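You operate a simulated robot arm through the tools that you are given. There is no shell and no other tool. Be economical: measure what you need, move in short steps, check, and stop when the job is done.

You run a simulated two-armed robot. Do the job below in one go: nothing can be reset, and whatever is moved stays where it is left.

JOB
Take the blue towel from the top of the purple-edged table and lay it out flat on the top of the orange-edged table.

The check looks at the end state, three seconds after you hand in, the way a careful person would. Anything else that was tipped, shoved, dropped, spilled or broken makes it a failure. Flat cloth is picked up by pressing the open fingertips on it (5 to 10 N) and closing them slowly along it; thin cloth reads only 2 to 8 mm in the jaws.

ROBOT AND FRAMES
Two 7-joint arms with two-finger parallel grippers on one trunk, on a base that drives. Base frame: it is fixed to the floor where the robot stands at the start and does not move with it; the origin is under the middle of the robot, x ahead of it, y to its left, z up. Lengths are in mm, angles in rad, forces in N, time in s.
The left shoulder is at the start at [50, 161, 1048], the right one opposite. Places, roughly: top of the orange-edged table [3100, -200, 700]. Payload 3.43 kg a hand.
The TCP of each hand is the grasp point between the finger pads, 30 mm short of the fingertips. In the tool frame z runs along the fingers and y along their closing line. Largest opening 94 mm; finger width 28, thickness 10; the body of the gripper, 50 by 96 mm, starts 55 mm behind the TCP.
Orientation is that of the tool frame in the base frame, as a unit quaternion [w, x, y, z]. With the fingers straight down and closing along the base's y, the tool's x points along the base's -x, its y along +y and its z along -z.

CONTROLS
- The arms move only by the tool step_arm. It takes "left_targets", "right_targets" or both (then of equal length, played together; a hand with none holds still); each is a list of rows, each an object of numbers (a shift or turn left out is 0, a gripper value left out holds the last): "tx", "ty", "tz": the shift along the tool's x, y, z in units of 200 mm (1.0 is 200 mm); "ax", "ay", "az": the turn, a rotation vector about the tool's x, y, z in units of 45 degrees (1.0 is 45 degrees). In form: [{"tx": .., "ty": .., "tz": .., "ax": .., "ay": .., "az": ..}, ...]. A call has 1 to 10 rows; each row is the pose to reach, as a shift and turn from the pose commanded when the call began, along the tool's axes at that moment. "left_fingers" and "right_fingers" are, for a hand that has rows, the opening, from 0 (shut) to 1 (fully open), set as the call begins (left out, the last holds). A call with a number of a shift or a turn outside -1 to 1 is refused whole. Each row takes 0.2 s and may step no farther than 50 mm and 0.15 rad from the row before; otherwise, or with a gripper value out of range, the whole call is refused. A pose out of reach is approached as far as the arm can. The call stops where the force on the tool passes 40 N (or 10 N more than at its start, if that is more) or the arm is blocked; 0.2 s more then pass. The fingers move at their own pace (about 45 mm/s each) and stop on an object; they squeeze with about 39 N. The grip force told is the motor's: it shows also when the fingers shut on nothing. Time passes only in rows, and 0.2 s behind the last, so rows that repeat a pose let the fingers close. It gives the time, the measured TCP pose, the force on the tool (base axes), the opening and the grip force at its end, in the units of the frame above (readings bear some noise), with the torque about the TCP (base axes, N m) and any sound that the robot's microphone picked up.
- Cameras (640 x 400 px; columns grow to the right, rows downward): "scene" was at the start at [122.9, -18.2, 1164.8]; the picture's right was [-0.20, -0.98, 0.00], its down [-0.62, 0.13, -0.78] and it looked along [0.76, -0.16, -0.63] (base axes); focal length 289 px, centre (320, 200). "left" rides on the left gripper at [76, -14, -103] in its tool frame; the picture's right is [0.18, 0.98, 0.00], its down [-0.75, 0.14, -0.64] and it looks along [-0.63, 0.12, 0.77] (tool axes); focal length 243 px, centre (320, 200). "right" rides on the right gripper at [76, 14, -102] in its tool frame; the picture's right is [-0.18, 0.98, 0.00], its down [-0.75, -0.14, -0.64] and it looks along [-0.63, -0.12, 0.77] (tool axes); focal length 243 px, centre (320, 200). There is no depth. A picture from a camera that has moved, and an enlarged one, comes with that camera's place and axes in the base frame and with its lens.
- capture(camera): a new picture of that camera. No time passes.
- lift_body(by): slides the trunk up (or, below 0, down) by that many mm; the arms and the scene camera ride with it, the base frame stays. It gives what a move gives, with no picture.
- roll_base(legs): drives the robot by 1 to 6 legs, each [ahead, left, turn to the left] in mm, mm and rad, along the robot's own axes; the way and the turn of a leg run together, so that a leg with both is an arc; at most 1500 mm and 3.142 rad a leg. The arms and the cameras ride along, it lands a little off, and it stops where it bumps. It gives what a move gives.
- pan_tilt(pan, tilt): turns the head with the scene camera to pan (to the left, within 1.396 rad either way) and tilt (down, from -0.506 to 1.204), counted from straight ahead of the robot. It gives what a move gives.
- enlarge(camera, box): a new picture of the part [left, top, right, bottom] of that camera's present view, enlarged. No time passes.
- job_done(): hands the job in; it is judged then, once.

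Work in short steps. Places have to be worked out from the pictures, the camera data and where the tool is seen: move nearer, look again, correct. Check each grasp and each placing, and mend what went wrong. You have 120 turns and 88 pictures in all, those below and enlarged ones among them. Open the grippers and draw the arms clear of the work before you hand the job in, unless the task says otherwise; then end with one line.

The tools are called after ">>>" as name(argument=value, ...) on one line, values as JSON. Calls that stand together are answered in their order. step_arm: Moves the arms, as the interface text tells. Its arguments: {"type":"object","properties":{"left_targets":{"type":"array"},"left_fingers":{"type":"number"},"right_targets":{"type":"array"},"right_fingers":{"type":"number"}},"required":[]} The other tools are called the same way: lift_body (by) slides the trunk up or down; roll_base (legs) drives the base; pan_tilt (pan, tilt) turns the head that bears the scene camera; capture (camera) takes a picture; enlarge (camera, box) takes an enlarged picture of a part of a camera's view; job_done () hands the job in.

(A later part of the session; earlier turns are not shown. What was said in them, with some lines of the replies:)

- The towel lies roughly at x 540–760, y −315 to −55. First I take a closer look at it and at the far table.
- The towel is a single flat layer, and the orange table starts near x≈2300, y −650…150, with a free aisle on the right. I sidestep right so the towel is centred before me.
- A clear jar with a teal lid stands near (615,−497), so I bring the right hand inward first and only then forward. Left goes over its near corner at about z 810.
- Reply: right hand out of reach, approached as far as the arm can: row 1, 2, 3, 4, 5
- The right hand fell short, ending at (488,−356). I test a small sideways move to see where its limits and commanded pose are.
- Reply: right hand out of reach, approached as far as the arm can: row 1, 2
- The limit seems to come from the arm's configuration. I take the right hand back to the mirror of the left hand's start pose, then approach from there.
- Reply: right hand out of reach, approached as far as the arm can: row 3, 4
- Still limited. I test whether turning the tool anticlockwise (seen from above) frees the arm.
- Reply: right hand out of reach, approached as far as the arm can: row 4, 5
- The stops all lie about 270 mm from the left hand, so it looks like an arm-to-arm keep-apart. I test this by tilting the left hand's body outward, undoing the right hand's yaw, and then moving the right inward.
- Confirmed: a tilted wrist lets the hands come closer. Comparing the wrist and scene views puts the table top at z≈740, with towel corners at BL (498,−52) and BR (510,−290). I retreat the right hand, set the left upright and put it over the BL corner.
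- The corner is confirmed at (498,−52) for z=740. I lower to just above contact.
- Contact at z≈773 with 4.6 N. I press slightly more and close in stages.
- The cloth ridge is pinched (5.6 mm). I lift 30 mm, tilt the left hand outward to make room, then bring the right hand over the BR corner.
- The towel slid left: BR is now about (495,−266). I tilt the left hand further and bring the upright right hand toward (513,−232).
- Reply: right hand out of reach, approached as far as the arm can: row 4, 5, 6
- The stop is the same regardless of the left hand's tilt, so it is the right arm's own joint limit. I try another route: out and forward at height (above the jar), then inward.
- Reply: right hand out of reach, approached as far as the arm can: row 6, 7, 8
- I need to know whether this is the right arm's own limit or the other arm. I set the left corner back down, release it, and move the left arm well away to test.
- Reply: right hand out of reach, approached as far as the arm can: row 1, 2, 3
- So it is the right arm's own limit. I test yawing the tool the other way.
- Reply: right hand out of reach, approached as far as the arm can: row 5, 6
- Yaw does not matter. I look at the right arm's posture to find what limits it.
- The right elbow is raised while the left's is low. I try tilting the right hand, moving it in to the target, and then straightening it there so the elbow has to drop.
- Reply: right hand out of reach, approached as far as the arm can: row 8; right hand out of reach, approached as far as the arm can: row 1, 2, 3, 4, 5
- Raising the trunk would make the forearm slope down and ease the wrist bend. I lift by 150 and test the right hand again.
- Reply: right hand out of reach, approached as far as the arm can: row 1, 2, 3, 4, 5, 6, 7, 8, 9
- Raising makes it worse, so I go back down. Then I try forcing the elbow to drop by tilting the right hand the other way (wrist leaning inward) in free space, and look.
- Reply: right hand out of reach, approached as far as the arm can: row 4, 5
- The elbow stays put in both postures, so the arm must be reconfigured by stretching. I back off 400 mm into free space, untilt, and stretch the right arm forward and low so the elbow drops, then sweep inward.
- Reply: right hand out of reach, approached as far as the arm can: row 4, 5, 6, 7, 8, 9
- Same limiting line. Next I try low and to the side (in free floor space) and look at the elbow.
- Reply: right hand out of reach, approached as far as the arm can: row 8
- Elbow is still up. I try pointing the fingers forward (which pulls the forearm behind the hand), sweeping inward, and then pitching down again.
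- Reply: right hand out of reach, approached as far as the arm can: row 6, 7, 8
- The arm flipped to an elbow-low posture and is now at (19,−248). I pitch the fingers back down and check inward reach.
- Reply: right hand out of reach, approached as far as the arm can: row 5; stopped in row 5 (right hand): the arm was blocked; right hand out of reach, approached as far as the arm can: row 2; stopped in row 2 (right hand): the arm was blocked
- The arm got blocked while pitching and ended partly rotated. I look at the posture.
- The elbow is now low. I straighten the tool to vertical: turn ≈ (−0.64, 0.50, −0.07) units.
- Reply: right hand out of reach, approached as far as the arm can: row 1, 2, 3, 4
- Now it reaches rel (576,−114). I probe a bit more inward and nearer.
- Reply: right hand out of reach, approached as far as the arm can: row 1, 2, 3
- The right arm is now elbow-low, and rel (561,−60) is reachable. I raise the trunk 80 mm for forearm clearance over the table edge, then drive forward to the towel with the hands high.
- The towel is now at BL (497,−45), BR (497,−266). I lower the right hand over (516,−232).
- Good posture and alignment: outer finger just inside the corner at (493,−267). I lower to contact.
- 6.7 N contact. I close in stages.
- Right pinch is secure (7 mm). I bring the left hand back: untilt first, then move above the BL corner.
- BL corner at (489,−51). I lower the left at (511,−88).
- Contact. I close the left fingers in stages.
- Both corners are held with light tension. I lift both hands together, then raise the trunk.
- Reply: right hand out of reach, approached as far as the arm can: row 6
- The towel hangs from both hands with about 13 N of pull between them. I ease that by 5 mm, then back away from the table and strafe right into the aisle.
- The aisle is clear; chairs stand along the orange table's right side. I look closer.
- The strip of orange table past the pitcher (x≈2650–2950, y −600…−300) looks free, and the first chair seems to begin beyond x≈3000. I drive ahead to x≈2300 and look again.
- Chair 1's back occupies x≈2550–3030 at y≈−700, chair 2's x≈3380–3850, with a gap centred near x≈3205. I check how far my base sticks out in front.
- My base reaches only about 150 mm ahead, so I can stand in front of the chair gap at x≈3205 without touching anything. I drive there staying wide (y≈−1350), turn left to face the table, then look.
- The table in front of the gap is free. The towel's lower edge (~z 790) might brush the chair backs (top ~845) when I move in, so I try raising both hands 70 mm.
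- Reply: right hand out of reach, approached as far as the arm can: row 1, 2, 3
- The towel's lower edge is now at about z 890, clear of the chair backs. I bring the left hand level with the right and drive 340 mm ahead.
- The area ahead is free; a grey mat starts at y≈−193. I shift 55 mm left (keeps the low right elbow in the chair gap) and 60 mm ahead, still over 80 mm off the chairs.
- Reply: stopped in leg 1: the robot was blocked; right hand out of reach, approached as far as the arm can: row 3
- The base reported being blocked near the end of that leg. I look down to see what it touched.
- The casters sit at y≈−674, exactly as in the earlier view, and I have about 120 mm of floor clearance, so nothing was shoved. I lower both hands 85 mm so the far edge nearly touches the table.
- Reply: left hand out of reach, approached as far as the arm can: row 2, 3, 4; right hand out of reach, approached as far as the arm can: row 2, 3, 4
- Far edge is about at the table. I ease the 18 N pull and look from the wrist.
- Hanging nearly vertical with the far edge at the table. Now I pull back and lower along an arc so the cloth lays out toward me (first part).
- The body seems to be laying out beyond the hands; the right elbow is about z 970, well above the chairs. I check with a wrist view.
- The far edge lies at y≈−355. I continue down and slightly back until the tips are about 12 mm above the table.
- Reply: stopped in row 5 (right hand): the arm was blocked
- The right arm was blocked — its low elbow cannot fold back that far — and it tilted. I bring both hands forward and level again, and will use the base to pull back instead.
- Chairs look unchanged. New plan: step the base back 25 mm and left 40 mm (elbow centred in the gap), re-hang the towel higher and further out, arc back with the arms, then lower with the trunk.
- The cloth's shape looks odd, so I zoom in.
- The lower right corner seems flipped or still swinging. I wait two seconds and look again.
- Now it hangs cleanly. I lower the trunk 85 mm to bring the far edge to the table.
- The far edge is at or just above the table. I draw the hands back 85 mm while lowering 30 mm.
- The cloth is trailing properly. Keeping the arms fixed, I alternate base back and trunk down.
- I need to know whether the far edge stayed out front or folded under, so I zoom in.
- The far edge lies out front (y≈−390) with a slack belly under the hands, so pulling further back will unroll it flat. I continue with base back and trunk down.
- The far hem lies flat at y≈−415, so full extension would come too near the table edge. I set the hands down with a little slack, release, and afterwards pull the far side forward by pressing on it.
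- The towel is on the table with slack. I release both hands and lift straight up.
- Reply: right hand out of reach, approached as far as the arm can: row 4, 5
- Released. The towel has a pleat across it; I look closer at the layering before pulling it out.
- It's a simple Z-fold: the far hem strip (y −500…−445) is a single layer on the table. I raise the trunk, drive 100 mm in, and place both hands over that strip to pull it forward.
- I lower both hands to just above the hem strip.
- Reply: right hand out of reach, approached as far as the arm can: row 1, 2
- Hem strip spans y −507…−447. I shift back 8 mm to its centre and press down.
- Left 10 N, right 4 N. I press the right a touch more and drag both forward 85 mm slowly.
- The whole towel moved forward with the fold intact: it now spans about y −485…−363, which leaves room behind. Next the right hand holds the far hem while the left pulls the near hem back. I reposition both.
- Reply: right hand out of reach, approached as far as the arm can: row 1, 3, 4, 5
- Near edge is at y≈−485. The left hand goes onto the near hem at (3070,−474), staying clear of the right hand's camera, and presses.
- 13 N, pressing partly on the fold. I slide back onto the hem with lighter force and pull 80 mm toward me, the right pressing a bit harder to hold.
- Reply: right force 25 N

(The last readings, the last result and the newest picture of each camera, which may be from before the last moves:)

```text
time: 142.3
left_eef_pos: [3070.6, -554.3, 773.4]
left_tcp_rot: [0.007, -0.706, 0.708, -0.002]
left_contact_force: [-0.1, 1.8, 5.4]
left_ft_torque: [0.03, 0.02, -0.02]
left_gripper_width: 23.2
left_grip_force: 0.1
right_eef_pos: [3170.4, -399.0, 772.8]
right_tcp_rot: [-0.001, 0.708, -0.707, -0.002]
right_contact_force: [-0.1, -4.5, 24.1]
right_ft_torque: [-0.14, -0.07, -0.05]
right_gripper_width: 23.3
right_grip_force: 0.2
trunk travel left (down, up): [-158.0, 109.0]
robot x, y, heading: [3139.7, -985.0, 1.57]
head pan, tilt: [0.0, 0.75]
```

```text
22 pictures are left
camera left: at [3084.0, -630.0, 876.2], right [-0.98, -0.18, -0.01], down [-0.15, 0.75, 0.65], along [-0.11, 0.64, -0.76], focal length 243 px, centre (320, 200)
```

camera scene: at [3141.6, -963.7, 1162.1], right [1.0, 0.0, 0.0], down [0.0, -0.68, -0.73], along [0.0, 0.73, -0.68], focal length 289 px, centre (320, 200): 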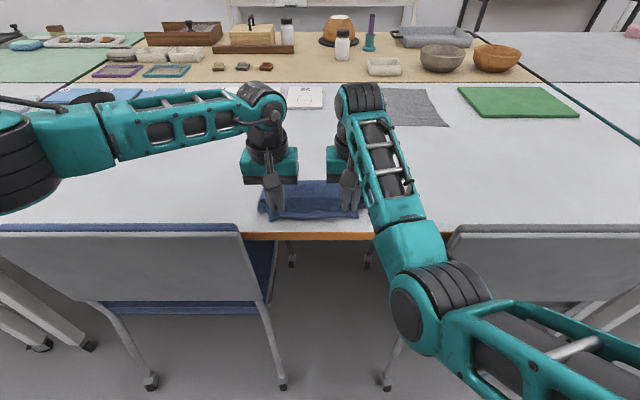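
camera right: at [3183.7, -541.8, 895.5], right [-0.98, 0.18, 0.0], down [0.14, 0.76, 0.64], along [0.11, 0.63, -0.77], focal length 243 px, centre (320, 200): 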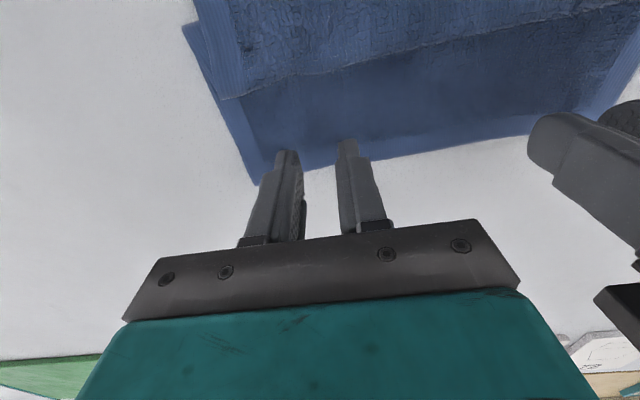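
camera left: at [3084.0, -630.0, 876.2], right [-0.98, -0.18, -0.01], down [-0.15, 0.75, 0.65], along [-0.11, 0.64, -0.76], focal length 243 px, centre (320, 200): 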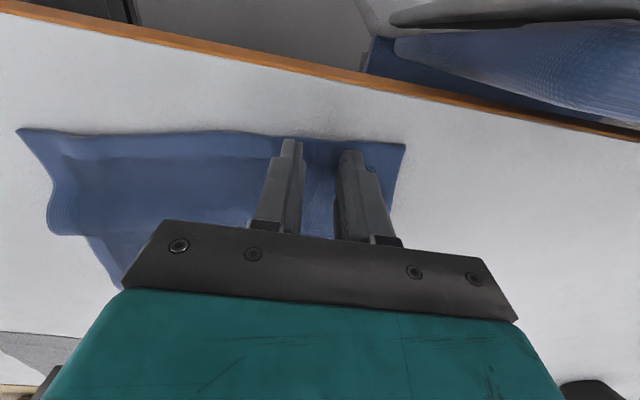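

The pleat has pulled out; the near edge is at y≈−540…−572. I lift both hands and look from above.

>>> step_arm(left_targets=[{"tz": -0.2}, {"tz": -0.4}, {"tz": -0.6}, {"tz": -0.8}, {"tz": -0.9}], right_targets=[{"tz": -0.1, "tx": -0.03}, {"tz": -0.3, "tx": -0.06}, {"tz": -0.5, "tx": -0.1}, {"tz": -0.55, "tx": -0.2, "ty": -0.1}, {"tz": -0.55, "tx": -0.2, "ty": -0.2}])

>>> capture(camera="left")

>>> capture(camera="scene")

```text
time: 143.5
left_eef_pos: [3069.8, -554.2, 953.5]
left_tcp_rot: [0.008, -0.706, 0.708, -0.003]
left_contact_force: [0.1, -0.6, -1.2]
left_ft_torque: [0.0, -0.01, 0.03]
left_gripper_width: 23.3
left_grip_force: 0.1
right_eef_pos: [3213.7, -360.3, 879.3]
right_tcp_rot: [0.001, 0.707, -0.707, 0.0]
right_contact_force: [0.3, 0.5, 0.0]
right_ft_torque: [-0.06, -0.02, 0.01]
right_gripper_width: 23.6
right_grip_force: 0.1
right hand out of reach, approached as far as the arm can: row 4, 5
trunk travel left (down, up): [-158.0, 109.0]
robot x, y, heading: [3140.3, -986.6, 1.571]
head pan, tilt: [0.0, 0.75]
```

```text
21 pictures are left
camera left: at [3082.5, -630.4, 1056.3], right [-0.98, -0.18, -0.02], down [-0.15, 0.75, 0.65], along [-0.1, 0.64, -0.76], focal length 243 px, centre (320, 200)
```

left: 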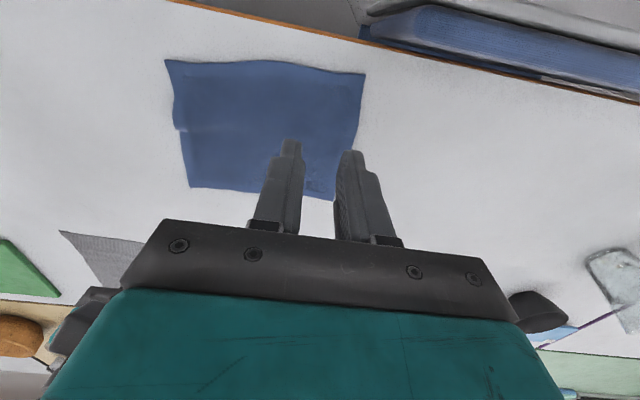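

```text
20 pictures are left
camera scene: at [3141.7, -864.6, 1242.0], right [1.0, 0.0, 0.0], down [0.0, -0.68, -0.73], along [0.0, 0.73, -0.68], focal length 289 px, centre (320, 200)
```

scene: 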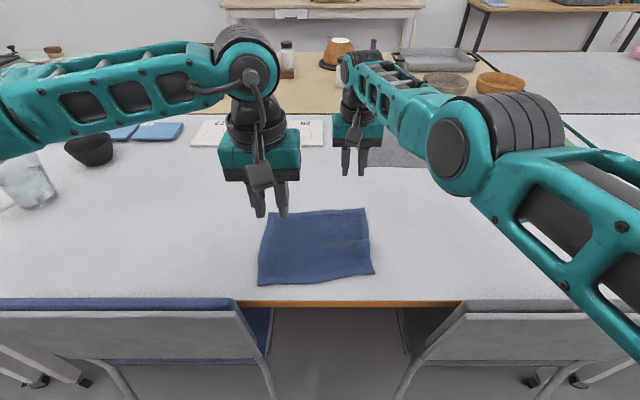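

Nearly flat and well on the table. I zoom in to check for remaining folds.

>>> enlarge(camera="scene", box=[235, 195, 395, 295])

```text
4.00 times, centred on (315, 245) of scene
camera zoom: at [3141.7, -864.6, 1242.0], right [1.0, 0.0, 0.0], down [0.0, -0.68, -0.73], along [0.0, 0.73, -0.68], focal length 1155 px, centre (340, 20)
```

zoom: 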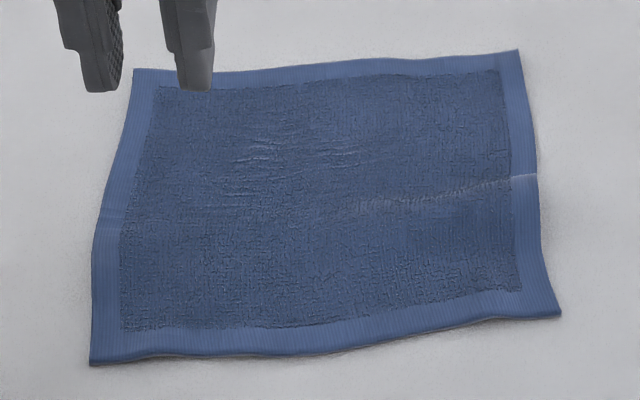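

Flat except for a small ridge on the right side (right edge about 10 mm short). I hold the far right with the right hand and place the left on the near-right hem to draw it out.

>>> step_arm(left_targets=[{"ty": -0.15, "tz": 0.15}, {"ty": -0.3, "tz": 0.3, "tx": -0.05}, {"ty": -0.45, "tz": 0.45, "tx": -0.1}, {"ty": -0.6, "tz": 0.6, "tx": -0.13}, {"ty": -0.72, "tz": 0.75, "tx": -0.13}, {"ty": -0.72, "tz": 0.82, "tx": -0.13}], right_targets=[{"tx": 0.03, "ty": -0.02, "tz": 0.1}, {"tx": 0.06, "ty": -0.04, "tz": 0.2}, {"tx": 0.09, "ty": -0.055, "tz": 0.3}, {"tx": 0.09, "ty": -0.055, "tz": 0.4}, {"tx": 0.09, "ty": -0.055, "tz": 0.46}, {"tx": 0.09, "ty": -0.055, "tz": 0.48}])

>>> capture(camera="scene")

```text
time: 144.9
left_eef_pos: [3209.8, -523.5, 785.3]
left_tcp_rot: [-0.004, 0.711, -0.704, 0.0]
left_contact_force: [-0.7, 0.1, -0.7]
left_ft_torque: [-0.01, -0.02, 0.0]
left_gripper_width: 23.6
left_grip_force: 0.0
right_eef_pos: [3231.1, -374.0, 786.0]
right_tcp_rot: [0.002, -0.703, 0.711, 0.001]
right_contact_force: [0.9, 0.5, 0.0]
right_ft_torque: [0.01, 0.0, -0.02]
right_gripper_width: 23.3
right_grip_force: 0.1
right hand out of reach, approached as far as the arm can: row 1, 2, 3, 4, 5, 6
trunk travel left (down, up): [-158.0, 109.0]
robot x, y, heading: [3140.9, -986.0, 1.568]
head pan, tilt: [0.0, 0.75]
```

```text
18 pictures are left
camera scene: at [3140.9, -864.7, 1242.1], right [1.0, 0.0, 0.0], down [0.0, -0.68, -0.73], along [0.0, 0.73, -0.68], focal length 289 px, centre (320, 200)
```

scene: 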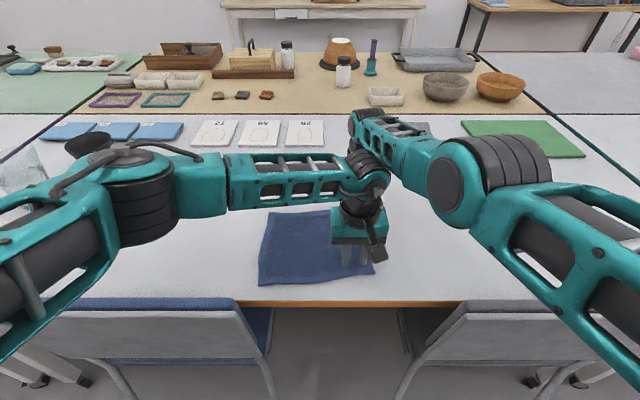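

Both hands are in place and clear of each other. I press both down lightly.

>>> step_arm(left_targets=[{"tz": 0.03}, {"tz": 0.05}, {"tz": 0.06}], right_targets=[{"tz": 0.03}, {"tz": 0.055}, {"tz": 0.068}])

```text
time: 145.7
left_eef_pos: [3208.3, -527.9, 772.8]
left_tcp_rot: [0.0, 0.709, -0.705, -0.001]
left_contact_force: [-4.3, 1.9, 20.1]
left_ft_torque: [0.01, 0.13, -0.03]
left_gripper_width: 23.5
left_grip_force: 0.0
right_eef_pos: [3232.2, -373.2, 778.6]
right_tcp_rot: [0.006, -0.704, 0.711, 0.005]
right_contact_force: [-0.5, 0.5, 0.3]
right_ft_torque: [0.0, 0.02, -0.01]
right_gripper_width: 23.6
right_grip_force: 0.0
trunk travel left (down, up): [-158.0, 109.0]
robot x, y, heading: [3142.8, -986.6, 1.573]
head pan, tilt: [0.0, 0.75]
```

Left is too firm and the right not yet touching: I adjust, then pull the left back 13 mm.

>>> step_arm(left_targets=[{"tz": -0.006}, {"tz": -0.006}, {"tz": -0.006}], right_targets=[{"tz": 0.02}, {"tz": 0.03}, {"tz": 0.036}])

>>> step_arm(left_targets=[{"tx": 0.015}, {"tx": 0.03}, {"tx": 0.045}, {"tx": 0.06}, {"tx": 0.07}])

>>> step_arm(left_targets=[{"tz": -0.1}, {"tz": -0.3}, {"tz": -0.5}, {"tz": -0.5, "ty": 0.2}, {"tz": -0.5, "ty": 0.4}, {"tz": -0.5, "ty": 0.6}, {"tz": -0.5, "ty": 0.8}], right_targets=[{"tz": -0.1}, {"tz": -0.25}, {"tz": -0.4}, {"tz": -0.5}, {"tz": -0.5}, {"tz": -0.5}, {"tz": -0.5}])

>>> enlarge(camera="scene", box=[235, 195, 395, 295])

```text
time: 146.1
left_eef_pos: [3208.9, -528.5, 773.5]
left_tcp_rot: [-0.001, 0.71, -0.704, 0.0]
left_contact_force: [-0.6, -4.2, 22.9]
left_ft_torque: [-0.2, -0.01, 0.01]
left_gripper_width: 23.8
left_grip_force: 0.0
right_eef_pos: [3232.1, -369.5, 785.8]
right_tcp_rot: [0.011, -0.703, 0.711, 0.014]
right_contact_force: [-0.3, -0.1, 1.1]
right_ft_torque: [-0.01, -0.04, -0.03]
right_gripper_width: 23.6
right_grip_force: 0.0
right hand out of reach, approached as far as the arm can: row 1
trunk travel left (down, up): [-158.0, 109.0]
robot x, y, heading: [3143.2, -985.8, 1.572]
head pan, tilt: [0.0, 0.75]
stopped in row 1 (left hand): the force on the tool passed its limit (the readings are from after the stop); the commanded pose is now the measured one
```

```text
time: 147.3
left_eef_pos: [3208.1, -539.7, 773.2]
left_tcp_rot: [-0.003, 0.71, -0.704, -0.001]
left_contact_force: [0.8, 5.0, 24.6]
left_ft_torque: [0.11, -0.03, -0.02]
left_gripper_width: 23.5
left_grip_force: 0.0
right_eef_pos: [3230.8, -370.5, 783.4]
right_tcp_rot: [0.009, -0.703, 0.711, 0.012]
right_contact_force: [1.0, 0.2, -0.7]
right_ft_torque: [0.0, -0.03, 0.01]
right_gripper_width: 23.5
right_grip_force: 0.1
trunk travel left (down, up): [-158.0, 109.0]
robot x, y, heading: [3143.2, -986.5, 1.572]
head pan, tilt: [0.0, 0.75]
```

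```text
time: 148.9
left_eef_pos: [3049.0, -542.3, 872.5]
left_tcp_rot: [0.0, 0.709, -0.705, -0.001]
left_contact_force: [-0.2, 0.4, -0.5]
left_ft_torque: [0.02, -0.02, 0.01]
left_gripper_width: 23.7
left_grip_force: 0.0
right_eef_pos: [3231.3, -372.1, 883.0]
right_tcp_rot: [0.009, -0.703, 0.711, 0.012]
right_contact_force: [0.2, 0.0, -0.2]
right_ft_torque: [0.0, 0.0, 0.04]
right_gripper_width: 23.6
right_grip_force: 0.0
trunk travel left (down, up): [-158.0, 109.0]
robot x, y, heading: [3141.7, -988.3, 1.574]
head pan, tilt: [0.0, 0.75]
```

```text
4.00 times, centred on (315, 245) of scene
camera zoom: at [3141.2, -864.6, 1242.1], right [1.0, 0.0, 0.0], down [0.0, -0.68, -0.73], along [0.0, 0.73, -0.68], focal length 1155 px, centre (340, 20)
```

zoom: 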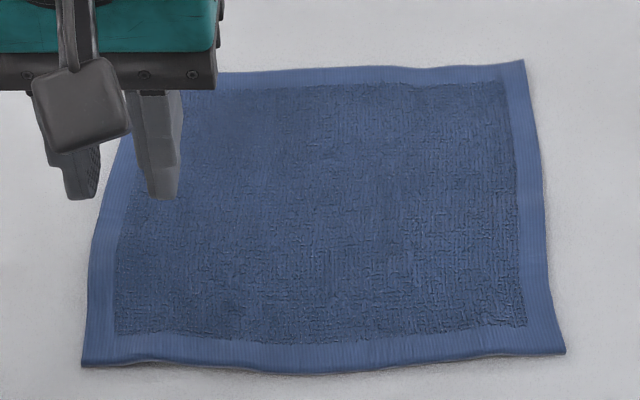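

The ridge is gone and the towel lies flat, fully on the table. I raise the trunk to clear the chairs and back away straight.

>>> lift_body(by=105)

>>> roll_base(legs=[[-450, 0, 0]])

>>> capture(camera="scene")

```text
time: 150.2
left_eef_pos: [3048.3, -542.3, 976.4]
left_tcp_rot: [0.0, 0.709, -0.705, 0.0]
left_contact_force: [0.3, -0.4, -0.9]
left_ft_torque: [-0.01, -0.03, 0.03]
left_gripper_width: 23.3
left_grip_force: 0.0
right_eef_pos: [3233.2, -372.4, 988.3]
right_tcp_rot: [0.009, -0.704, 0.71, 0.011]
right_contact_force: [0.7, -0.5, 0.1]
right_ft_torque: [-0.01, -0.02, -0.03]
right_gripper_width: 23.4
right_grip_force: 0.0
trunk travel left (down, up): [-263.0, 4.0]
robot x, y, heading: [3140.7, -985.0, 1.572]
head pan, tilt: [0.0, 0.75]
```

```text
time: 153.0
left_eef_pos: [3047.3, -993.8, 977.5]
left_tcp_rot: [0.0, 0.71, -0.704, -0.001]
left_contact_force: [0.3, -1.0, 0.3]
left_ft_torque: [-0.02, -0.01, 0.0]
left_gripper_width: 23.5
left_grip_force: 0.1
right_eef_pos: [3231.6, -824.6, 989.1]
right_tcp_rot: [0.009, -0.704, 0.71, 0.012]
right_contact_force: [0.0, -0.8, -0.3]
right_ft_torque: [0.03, 0.05, 0.01]
right_gripper_width: 23.5
right_grip_force: 0.1
trunk travel left (down, up): [-263.0, 4.0]
robot x, y, heading: [3145.3, -1434.8, 1.575]
head pan, tilt: [0.0, 0.75]
```

```text
16 pictures are left
camera scene: at [3141.8, -1316.5, 1347.1], right [1.0, 0.0, 0.0], down [0.0, -0.68, -0.73], along [0.0, 0.73, -0.68], focal length 289 px, centre (320, 200)
```

scene: 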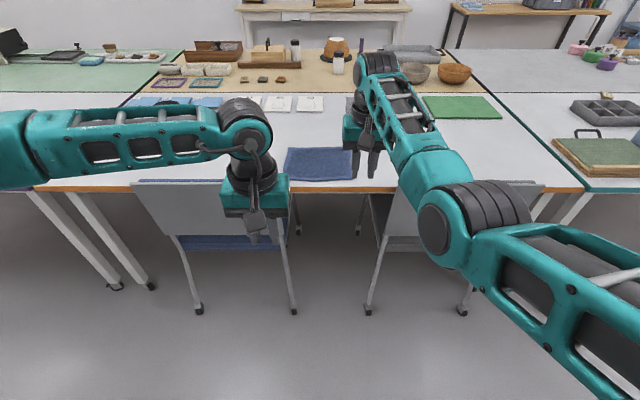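

Towel is flat on the orange-edged table, and the chairs and other items look undisturbed. I open the grippers fully and hand in.

>>> step_arm(left_targets=[{"tz": 0}, {"tz": 0}, {"tz": 0}, {"tz": 0}], right_targets=[{"tz": 0}, {"tz": 0}, {"tz": 0}, {"tz": 0}], left_fingers=1, right_fingers=1)

>>> job_done()

```text
time: 154.0
left_eef_pos: [3047.6, -993.0, 977.5]
left_tcp_rot: [0.0, 0.711, -0.704, 0.0]
left_contact_force: [0.3, 0.8, -0.2]
left_ft_torque: [-0.02, -0.01, -0.01]
left_gripper_width: 93.9
left_grip_force: 0.1
right_eef_pos: [3231.0, -824.1, 988.8]
right_tcp_rot: [0.009, -0.704, 0.71, 0.012]
right_contact_force: [0.1, 0.0, 0.7]
right_ft_torque: [0.0, -0.01, -0.04]
right_gripper_width: 94.1
right_grip_force: 0.0
trunk travel left (down, up): [-263.0, 4.0]
robot x, y, heading: [3141.0, -1440.2, 1.577]
head pan, tilt: [0.0, 0.75]
```

```text
The job is handed in.
```

The blue towel lies flat on top of the orange-edged table, about 35 mm in from its near edge; the grippers are open and the arms are clear, and although the base reported being blocked once near the chairs, they and the other items look unmoved in the pictures.
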